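You operate a simulated robot arm through the tools that you are given. There is no shell and no other tool. Be economical: measure what you need, move in short steps, check, and stop when the job is done.

You run a simulated robot arm. Do the job below in one go: nothing can be reset, and whatever is moved stays where it is left.

TASK
Take the gold spacer ring from the desk top and put it on the silver steel disc.
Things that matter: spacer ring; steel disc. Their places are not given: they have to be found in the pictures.

The check looks at the end state, three seconds after you hand in, the way a careful person would. Anything else that was tipped, shoved, dropped, spilled or broken makes it a failure.

THE ROBOT
A 7-joint arm with a two-finger parallel gripper, fixed in place. Base frame: the origin is at the foot of the arm, x ahead of it, y to its left, z up; the work surface is at about z = 760. Lengths are in mm, angles in rad, forces in N, time in s.
With the tool pointing down near the work surface it reaches from about 300 to 700 mm from the base axis. Its first joint turns from -1.152 to 1.152 rad. Payload 1.57 kg.
The TCP is the grasp point between the finger pads, 30 mm short of the fingertips. In the tool frame z runs along the fingers and y along their closing line. Largest opening 110 mm; finger width 24, thickness 12; the body of the gripper, 48 by 112 mm, starts 78 mm behind the TCP.
Orientation is told as [roll, pitch, yaw] about the base's x, y, z axes, in that order, counted from this pose: with the fingers straight down and closing along the base's y, the tool's x points along the base's -x, its y along +y and its z along -z.

THE INTERFACE
- The arm moves only by the tool send_rows. Its argument "commands" is a list of rows, each a list of 7 numbers: the turn, a rotation vector about the tool's x, y, z in rad, then the shift along the tool's x, y, z in m, then the gripper command, from -1 (fully open) to 1 (shut), values between in proportion. In form: [[rx, ry, rz, x, y, z, gripper], ...]. A call has 1 to 20 rows; each row shifts and turns the commanded pose from where the row before left it, along the tool's axes as they then stand. Rows are played at 5 a second. More than 50 mm and 0.15 rad between two rows, or a gripper value outside its range, and nothing of the call is played. A pose out of reach is approached as far as the arm can. The call stops where the force on the tool passes 40 N (or 10 N more than at its start, if that is more) or the arm is blocked; 0.2 s more then pass. Each finger travels about 108 mm/s and halts on what it meets, pressing with about 38 N; the grip force reading is that of the motor and also rises with nothing between the fingers. The clock runs only during rows and for 0.2 s after the last one: add rows that do not move to give the fingers time. It gives the time, the measured TCP pose, the force on the tool (base axes), the opening and the grip force at its end, in the units of the frame above (readings bear some noise).
- Cameras (640 x 400 px; columns grow to the right, rows downward): "scene" is fixed at [156.8, -398.9, 1406.2]; the picture's right is [0.72, -0.69, 0.00], its down [-0.46, -0.49, -0.74] and it looks along [0.51, 0.54, -0.67] (base axes); focal length 348 px, centre (320, 200). "wrist" rides on the gripper at [-36, 0, -80] in the tool frame; the picture's right is [0.00, -1.00, 0.00], its down [0.97, 0.00, -0.24] and it looks along [0.24, 0.00, 0.97] (tool axes); focal length 218 px, centre (320, 200).
- snapshot(camera): a new picture of that camera. The clock stands still meanwhile.
- point_at(camera, pixels): there is no depth. For up to 12 entries [column, row, z] of the newest picture of that camera ("zoom" is the newest enlarged one), the place [x, y] in the base frame at which the ray of that pixel passes the height z, good to about 2 mm, but the place of the scene camera against the robot may be out by one fixed shift of up to 18 mm in any direction. The clock stands still meanwhile.
- enlarge(camera, box): a new picture of the part [left, top, right, bottom] of that camera's present view, enlarged. The clock stands still meanwhile.
- job_done(): hands the job in; it is judged then, once.

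Go step by step. Measure first, check grasps and placings, and put right what went wrong. The budget is 60 turns and 20 pictures, counting those below and the enlarged ones. Unless the task says otherwise, let go and move clear before handing in, and close with one line.

The tools are called after "Emit:" by a JSON object that holds its "op" and its "data". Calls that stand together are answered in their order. send_rows: Moves the arm, as the interface text tells. Its arguments: {"type":"object","properties":{"commands":{"type":"array","items":{"type":"array","items":{"type":"number"}}}},"required":["commands"]} The other tools are called the same way: snapshot (camera) takes a picture; point_at (camera, pixels) gives the place at which the rays of pixels pass given heights; enlarge (camera, box) takes an enlarged picture of a part of a camera's view; job_done () hands the job in.

At the start:

```text
clock: 0.0
tcp_pos: [413.0, 54.6, 1016.3]
tcp_rot: [-0.001, 0.001, 0.001]
contact_force: [0.1, 0.7, 0.3]
finger_gap: 110.0
finger_force: 0.1
```

scene: 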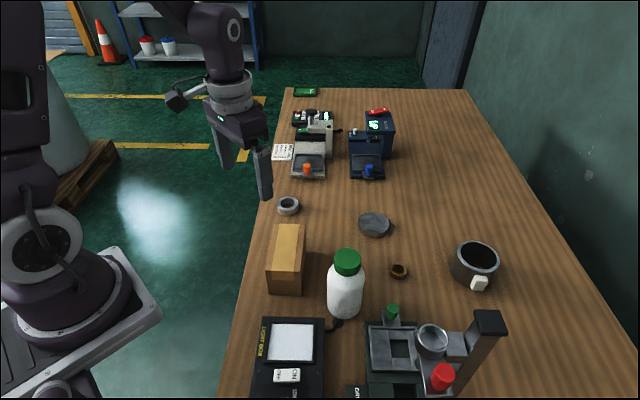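
wrist: 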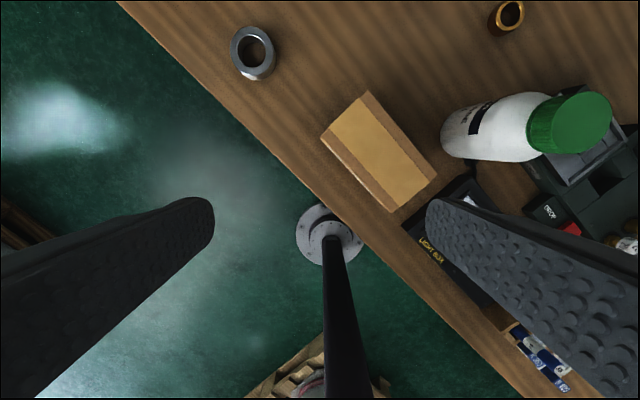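

The gold ring appears at scene (398,271) and the silver disc at (374,224); the grey ring at (288,206) is a different part. I'll enlarge that area and take measurements.

Emit:
{"op": "enlarge", "data": {"camera": "scene", "box": [320, 190, 448, 310]}}

Emit:
{"op": "point_at", "data": {"camera": "scene", "pixels": [[398, 271, 765], [374, 224, 770], [347, 262, 880], [288, 206, 765], [475, 262, 800], [345, 310, 760]]}}

Emit:
{"op": "point_at", "data": {"camera": "wrist", "pixels": [[508, 17, 765], [253, 53, 765]]}}

```text
3.33 times, centred on (384, 250) of scene
```

zoom: 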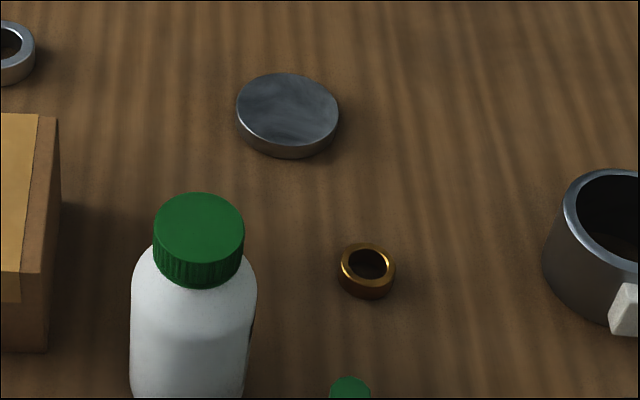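

```text
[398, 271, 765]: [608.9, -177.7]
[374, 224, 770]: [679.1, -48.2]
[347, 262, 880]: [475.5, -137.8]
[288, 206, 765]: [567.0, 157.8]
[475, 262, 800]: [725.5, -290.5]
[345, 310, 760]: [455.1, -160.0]
```

```text
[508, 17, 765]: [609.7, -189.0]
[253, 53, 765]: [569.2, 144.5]
```

The wrist camera puts the ring near (609.7, -189), about 12 mm off the scene camera in y, so the scene shift is roughly (+1, -12). That places the disc near (680, -60). I'll move high above the ring with the fingers half closed and look again.

Emit:
{"op": "send_rows", "data": {"commands": [[0, 0, 0, -0.0281, -0.0348, 0, -0.5], [0, 0, 0, -0.0281, -0.0348, 0, -0.09], [0, 0, 0, -0.0281, -0.0348, 0, -0.09], [0, 0, 0, -0.0281, -0.0348, 0, -0.09], [0, 0, 0, -0.0281, -0.0348, 0, -0.09], [0, 0, 0, -0.0281, -0.0348, 0, -0.09], [0, 0, 0, -0.0281, -0.0348, 0, -0.09], [0, 0, 0, 0, 0, 0.03, -0.09], [0, 0, 0, 0, 0, 0, -0.09], [0, 0, 0, 0, 0, 0, -0.09]]}}

Emit:
{"op": "snapshot", "data": {"camera": "wrist"}}

Emit:
{"op": "snapshot", "data": {"camera": "scene"}}

```text
clock: 2.2
tcp_pos: [609.5, -188.5, 984.4]
tcp_rot: [-0.001, 0.0, 0.0]
contact_force: [0.7, 0.3, 0.3]
finger_gap: 59.9
finger_force: 0.1
```

```text
16 pictures are left
```

wrist: 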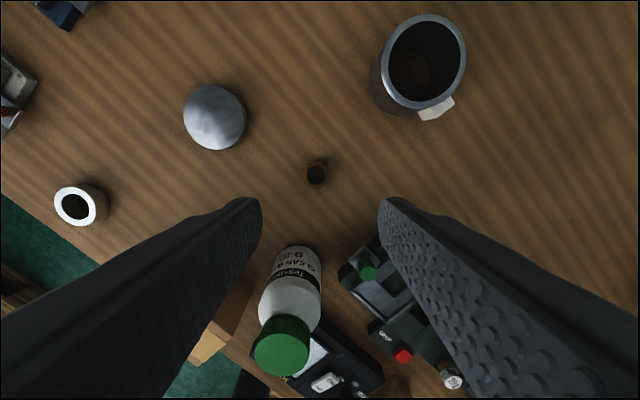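

```text
15 pictures are left
```

scene: 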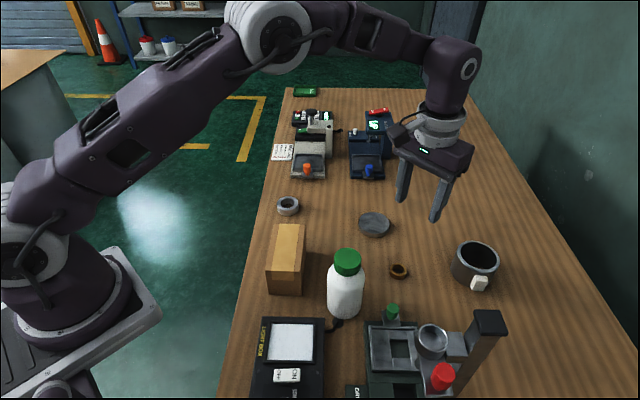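

Emit:
{"op": "enlarge", "data": {"camera": "wrist", "box": [170, 70, 362, 190]}}

Emit:
{"op": "point_at", "data": {"camera": "wrist", "pixels": [[317, 173, 768], [215, 118, 772], [184, 118, 772], [247, 118, 772], [365, 270, 790], [282, 340, 880]]}}

```text
3.33 times, centred on (266, 130) of wrist
```

zoom: 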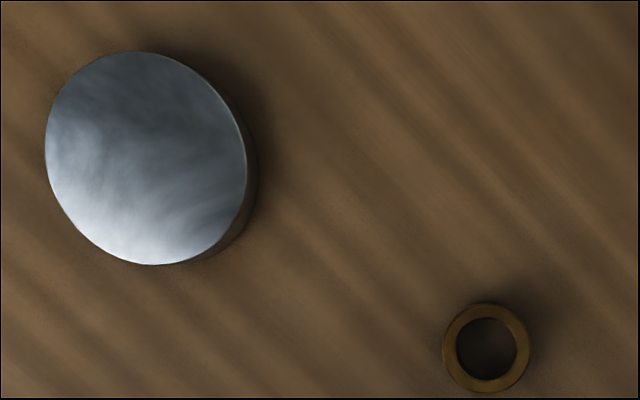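

```text
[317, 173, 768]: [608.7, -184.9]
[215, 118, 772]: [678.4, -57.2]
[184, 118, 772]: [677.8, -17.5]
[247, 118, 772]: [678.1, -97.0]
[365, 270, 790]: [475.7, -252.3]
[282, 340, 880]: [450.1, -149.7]
```

The enlargement shows the ring's top centred at zoom (487,347) and the disc's top at (146,158). I'll refine both positions from it.

Emit:
{"op": "point_at", "data": {"camera": "zoom", "pixels": [[487, 347, 770], [443, 347, 770], [530, 347, 770], [487, 303, 770], [487, 392, 770], [146, 158, 772], [45, 158, 772], [247, 158, 772], [146, 52, 772], [146, 265, 772]]}}

```text
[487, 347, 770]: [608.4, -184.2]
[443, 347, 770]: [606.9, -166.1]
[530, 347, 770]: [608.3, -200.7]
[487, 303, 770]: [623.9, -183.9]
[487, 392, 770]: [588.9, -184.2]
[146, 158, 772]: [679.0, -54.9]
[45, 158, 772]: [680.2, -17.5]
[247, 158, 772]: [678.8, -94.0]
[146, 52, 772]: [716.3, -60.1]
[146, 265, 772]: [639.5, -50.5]
```

The ring is centred at (607.5, -184) with an outer diameter of about 34 mm. The disc is centred at (678.5, -56.5) with a radius of about 38 mm. I'll go down to z≈835 and recheck.

Emit:
{"op": "send_rows", "data": {"commands": [[0, 0, 0, 0.002, 0.0045, 0.03, -0.09], [0, 0, 0, 0, 0, 0.03, -0.09], [0, 0, 0, 0, 0, 0.03, -0.09], [0, 0, 0, 0, 0, 0.03, -0.09], [0, 0, 0, 0, 0, 0.03, -0.09], [0, 0, 0, 0, 0, 0, -0.09]]}}

Emit:
{"op": "snapshot", "data": {"camera": "wrist"}}

```text
clock: 3.6
tcp_pos: [607.1, -185.2, 834.6]
tcp_rot: [0.0, 0.0, 0.0]
contact_force: [0.5, -0.1, 0.1]
finger_gap: 60.4
finger_force: 0.1
```

```text
13 pictures are left
```

wrist: 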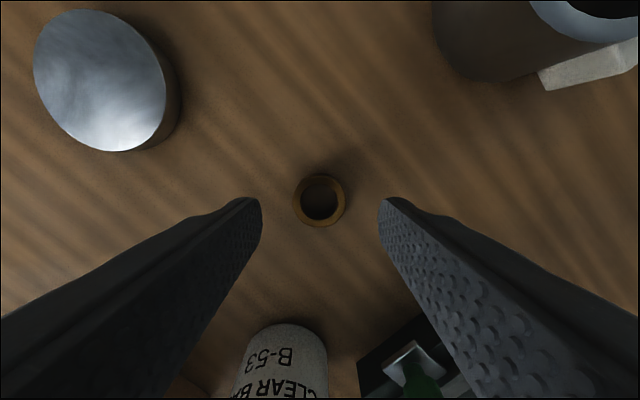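

Emit:
{"op": "point_at", "data": {"camera": "wrist", "pixels": [[320, 201, 770], [293, 201, 770], [347, 201, 770], [320, 174, 770], [320, 227, 770], [100, 80, 775], [166, 80, 775]]}}

```text
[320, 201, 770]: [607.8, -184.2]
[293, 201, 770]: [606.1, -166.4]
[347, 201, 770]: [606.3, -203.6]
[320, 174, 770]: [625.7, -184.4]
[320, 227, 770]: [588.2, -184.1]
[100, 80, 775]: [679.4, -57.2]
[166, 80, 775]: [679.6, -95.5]
```

The ring at (320,201) is centred between the fingers at (607, -184.5). I'll descend to z≈794 and close.

Emit:
{"op": "send_rows", "data": {"commands": [[0, 0, 0, 0, 0, 0.02, -0.09], [0, 0, 0, 0, 0, 0.0205, -0.09], [0, 0, 0, 0, 0, 0, -0.09], [0, 0, 0, 0, 0, 0, 0.2], [0, 0, 0, 0, 0, 0, 0.6], [0, 0, 0, 0, 0, 0, 0.6], [0, 0, 0, 0, 0, 0, 0.6]]}}

```text
clock: 5.2
tcp_pos: [607.9, -184.3, 795.4]
tcp_rot: [0.0, 0.001, -0.001]
contact_force: [0.3, -1.0, 0.1]
finger_gap: 34.7
finger_force: 37.6
```

The gap stopped at 34.7 mm with 37.6 N, so the ring is held. I'll lift it about 50 mm and check.

Emit:
{"op": "send_rows", "data": {"commands": [[0, 0, 0, 0, 0, -0.02, 0.6], [0, 0, 0, 0, 0, -0.03, 0.6], [0, 0, 0, 0, 0, 0, 0.6]]}}

Emit:
{"op": "snapshot", "data": {"camera": "wrist"}}

Emit:
{"op": "enlarge", "data": {"camera": "scene", "box": [320, 170, 448, 290]}}

```text
clock: 6.0
tcp_pos: [607.3, -185.6, 844.5]
tcp_rot: [-0.001, 0.0, 0.0]
contact_force: [0.6, 0.0, -1.0]
finger_gap: 34.4
finger_force: 37.9
```

```text
12 pictures are left
```

wrist: 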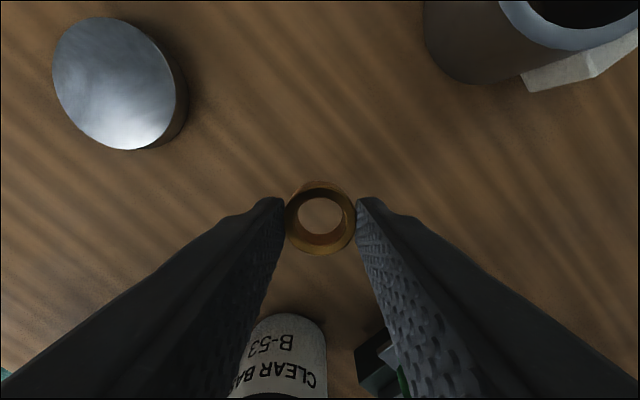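

```text
3.33 times, centred on (384, 230) of scene
```

zoom: 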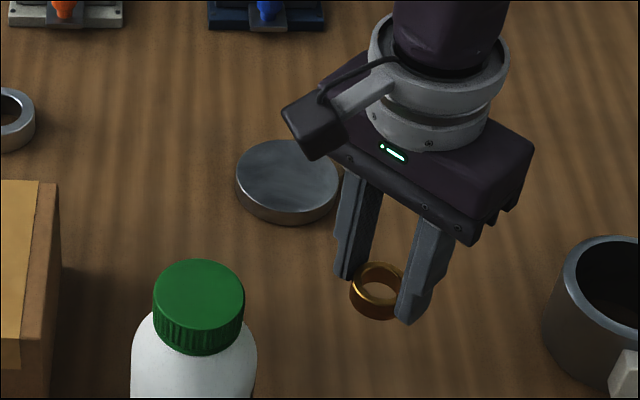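

The ring is held about level between the fingertips, seen around wrist (320,218). The disc is at about (679, -57), so I'll carry the ring over it.

Emit:
{"op": "send_rows", "data": {"commands": [[0, 0, 0, -0.0179, 0.0321, 0, 0.6], [0, 0, 0, -0.0179, 0.0321, 0, 0.6], [0, 0, 0, -0.0179, 0.0321, 0, 0.6], [0, 0, 0, -0.0179, 0.0319, 0, 0.6], [0, 0, 0, 0, 0, 0, 0.6], [0, 0, 0, 0, 0, 0, 0.6]]}}

Emit:
{"op": "enlarge", "data": {"camera": "wrist", "box": [224, 150, 416, 270]}}

Emit:
{"op": "enlarge", "data": {"camera": "scene", "box": [330, 170, 426, 260]}}

```text
clock: 7.4
tcp_pos: [679.8, -56.0, 844.3]
tcp_rot: [-0.002, 0.001, 0.002]
contact_force: [-0.2, 0.3, -0.6]
finger_gap: 35.0
finger_force: 38.1
```

```text
3.33 times, centred on (320, 210) of wrist
```

zoom: 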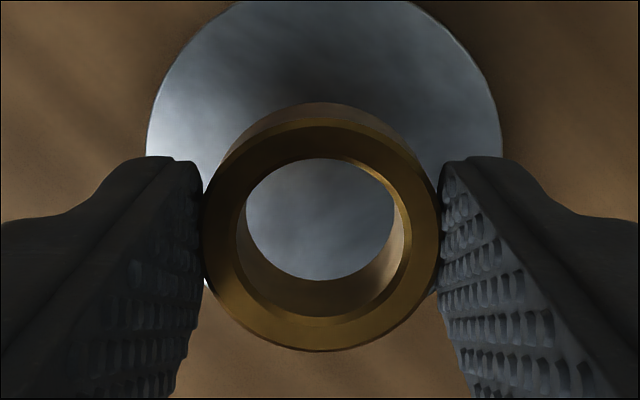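

```text
4.44 times, centred on (378, 215) of scene
```

zoom: 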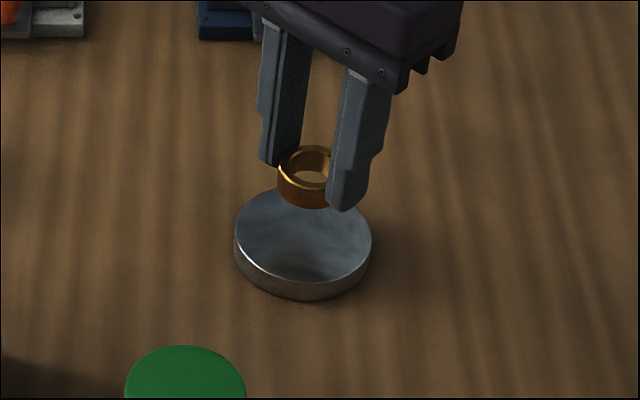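

The ring is level over the disc, and the disc edges at zoom columns 147 and 502 sit evenly around it. I'll go down, then feel for contact in small steps.

Emit:
{"op": "send_rows", "data": {"commands": [[0, 0, 0, 0, 0, 0.015, 0.6], [0, 0, 0, 0, 0, 0.011, 0.6], [0, 0, 0, 0, 0, 0.002, 0.6], [0, 0, 0, 0, 0, 0, 0.6]]}}

Emit:
{"op": "enlarge", "data": {"camera": "scene", "box": [342, 190, 406, 250]}}

```text
clock: 8.4
tcp_pos: [678.5, -55.4, 817.2]
tcp_rot: [0.0, 0.001, -0.001]
contact_force: [-0.5, 0.8, -0.9]
finger_gap: 34.7
finger_force: 38.4
```

```text
6.67 times, centred on (374, 220) of scene
```

zoom: 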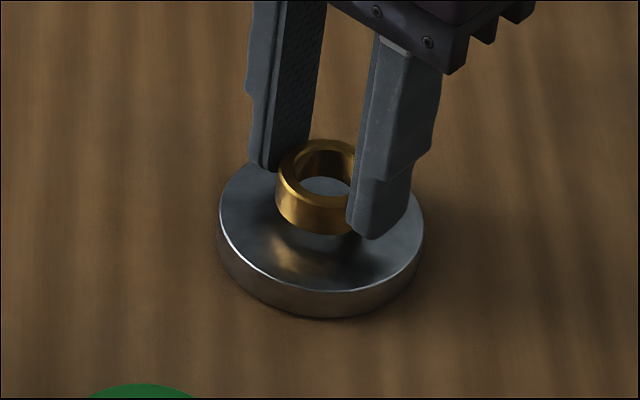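

The ring is still about 8 mm above the disc and there is no contact force. I'll go down another 5 mm.

Emit:
{"op": "send_rows", "data": {"commands": [[0, 0, 0, 0, 0, 0.002, 0.6], [0, 0, 0, 0, 0, 0.0015, 0.6], [0, 0, 0, 0, 0, 0.0015, 0.6], [0, 0, 0, 0, 0, 0, 0.6]]}}

```text
clock: 9.4
tcp_pos: [678.6, -57.6, 812.8]
tcp_rot: [0.0, 0.001, -0.001]
contact_force: [-0.5, -0.7, -0.2]
finger_gap: 34.7
finger_force: 38.1
```

Still no contact, so I'll go down 2 mm more.

Emit:
{"op": "send_rows", "data": {"commands": [[0, 0, 0, 0, 0, 0.001, 0.6], [0, 0, 0, 0, 0, 0.001, 0.6], [0, 0, 0, 0, 0, 0, 0.6]]}}

```text
clock: 10.2
tcp_pos: [679.5, -57.9, 810.7]
tcp_rot: [0.0, 0.0, -0.001]
contact_force: [0.5, 0.0, 0.3]
finger_gap: 34.7
finger_force: 38.0
```

Emit:
{"op": "send_rows", "data": {"commands": [[0, 0, 0, 0, 0, 0.001, 0.6], [0, 0, 0, 0, 0, 0.001, 0.6], [0, 0, 0, 0, 0, 0, 0.6]]}}

Emit:
{"op": "enlarge", "data": {"camera": "scene", "box": [342, 190, 406, 250]}}

```text
clock: 11.0
tcp_pos: [680.1, -56.8, 810.0]
tcp_rot: [0.001, -0.005, -0.001]
contact_force: [-8.2, 2.2, 30.1]
finger_gap: 35.0
finger_force: 37.9
```

```text
6.67 times, centred on (374, 220) of scene
```

zoom: 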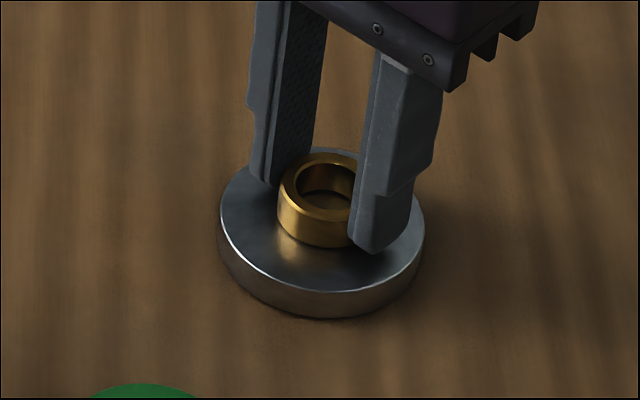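

The force is now 30 N upward, so the ring is seated on the disc. I'll back off 1 mm to relieve the load, then open gently.

Emit:
{"op": "send_rows", "data": {"commands": [[0, 0, 0, 0, 0, -0.001, 0.6], [0, 0, 0, 0, 0, 0, 0.35], [0, 0, 0, 0, 0, 0, 0.2], [0, 0, 0, 0, 0, 0, 0.0], [0, 0, 0, 0, 0, 0, -0.09], [0, 0, 0, 0, 0, 0, -0.09]]}}

```text
clock: 12.4
tcp_pos: [678.9, -57.2, 809.7]
tcp_rot: [0.0, -0.001, 0.0]
contact_force: [0.4, -0.5, 0.6]
finger_gap: 59.9
finger_force: 0.1
```

The fingers are open to 59.9 mm and there is no load. I'll rise clear and look.

Emit:
{"op": "send_rows", "data": {"commands": [[0, 0, 0, 0, 0, -0.01, -0.09], [0, 0, 0, 0, 0, -0.03, -0.09], [0, 0, 0, 0, 0, -0.04, -0.09], [0, 0, 0, 0, 0, -0.04, -0.09], [0, 0, 0, 0, 0, 0, -0.09]]}}

Emit:
{"op": "snapshot", "data": {"camera": "scene"}}

Emit:
{"op": "snapshot", "data": {"camera": "wrist"}}

```text
clock: 13.6
tcp_pos: [678.6, -56.4, 928.7]
tcp_rot: [0.0, 0.001, -0.001]
contact_force: [1.1, 0.7, 0.2]
finger_gap: 59.7
finger_force: 0.2
```

```text
6 pictures are left
```

scene: 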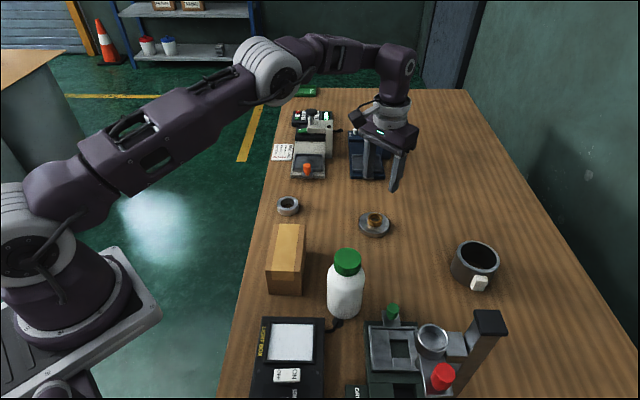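

```text
5 pictures are left
```

wrist: 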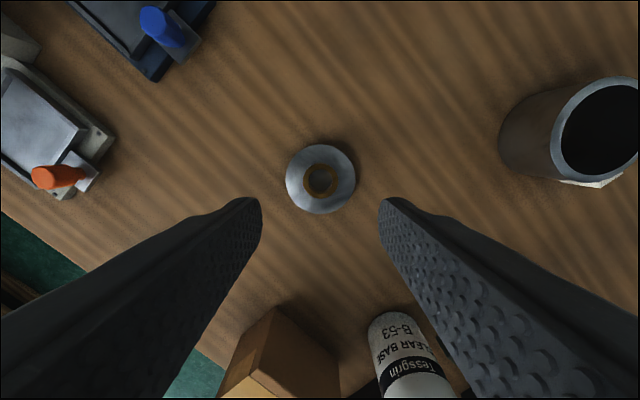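

The ring lies flat and centred on the disc, at wrist (320,180) and scene (375,219). Everything else is where it was and the gripper is clear, so I'm handing in.

Emit:
{"op": "job_done", "data": {}}

```text
The job is handed in.
```

The gold spacer ring is lying flat in the centre of the silver steel disc, nothing else was disturbed, and the job is handed in.
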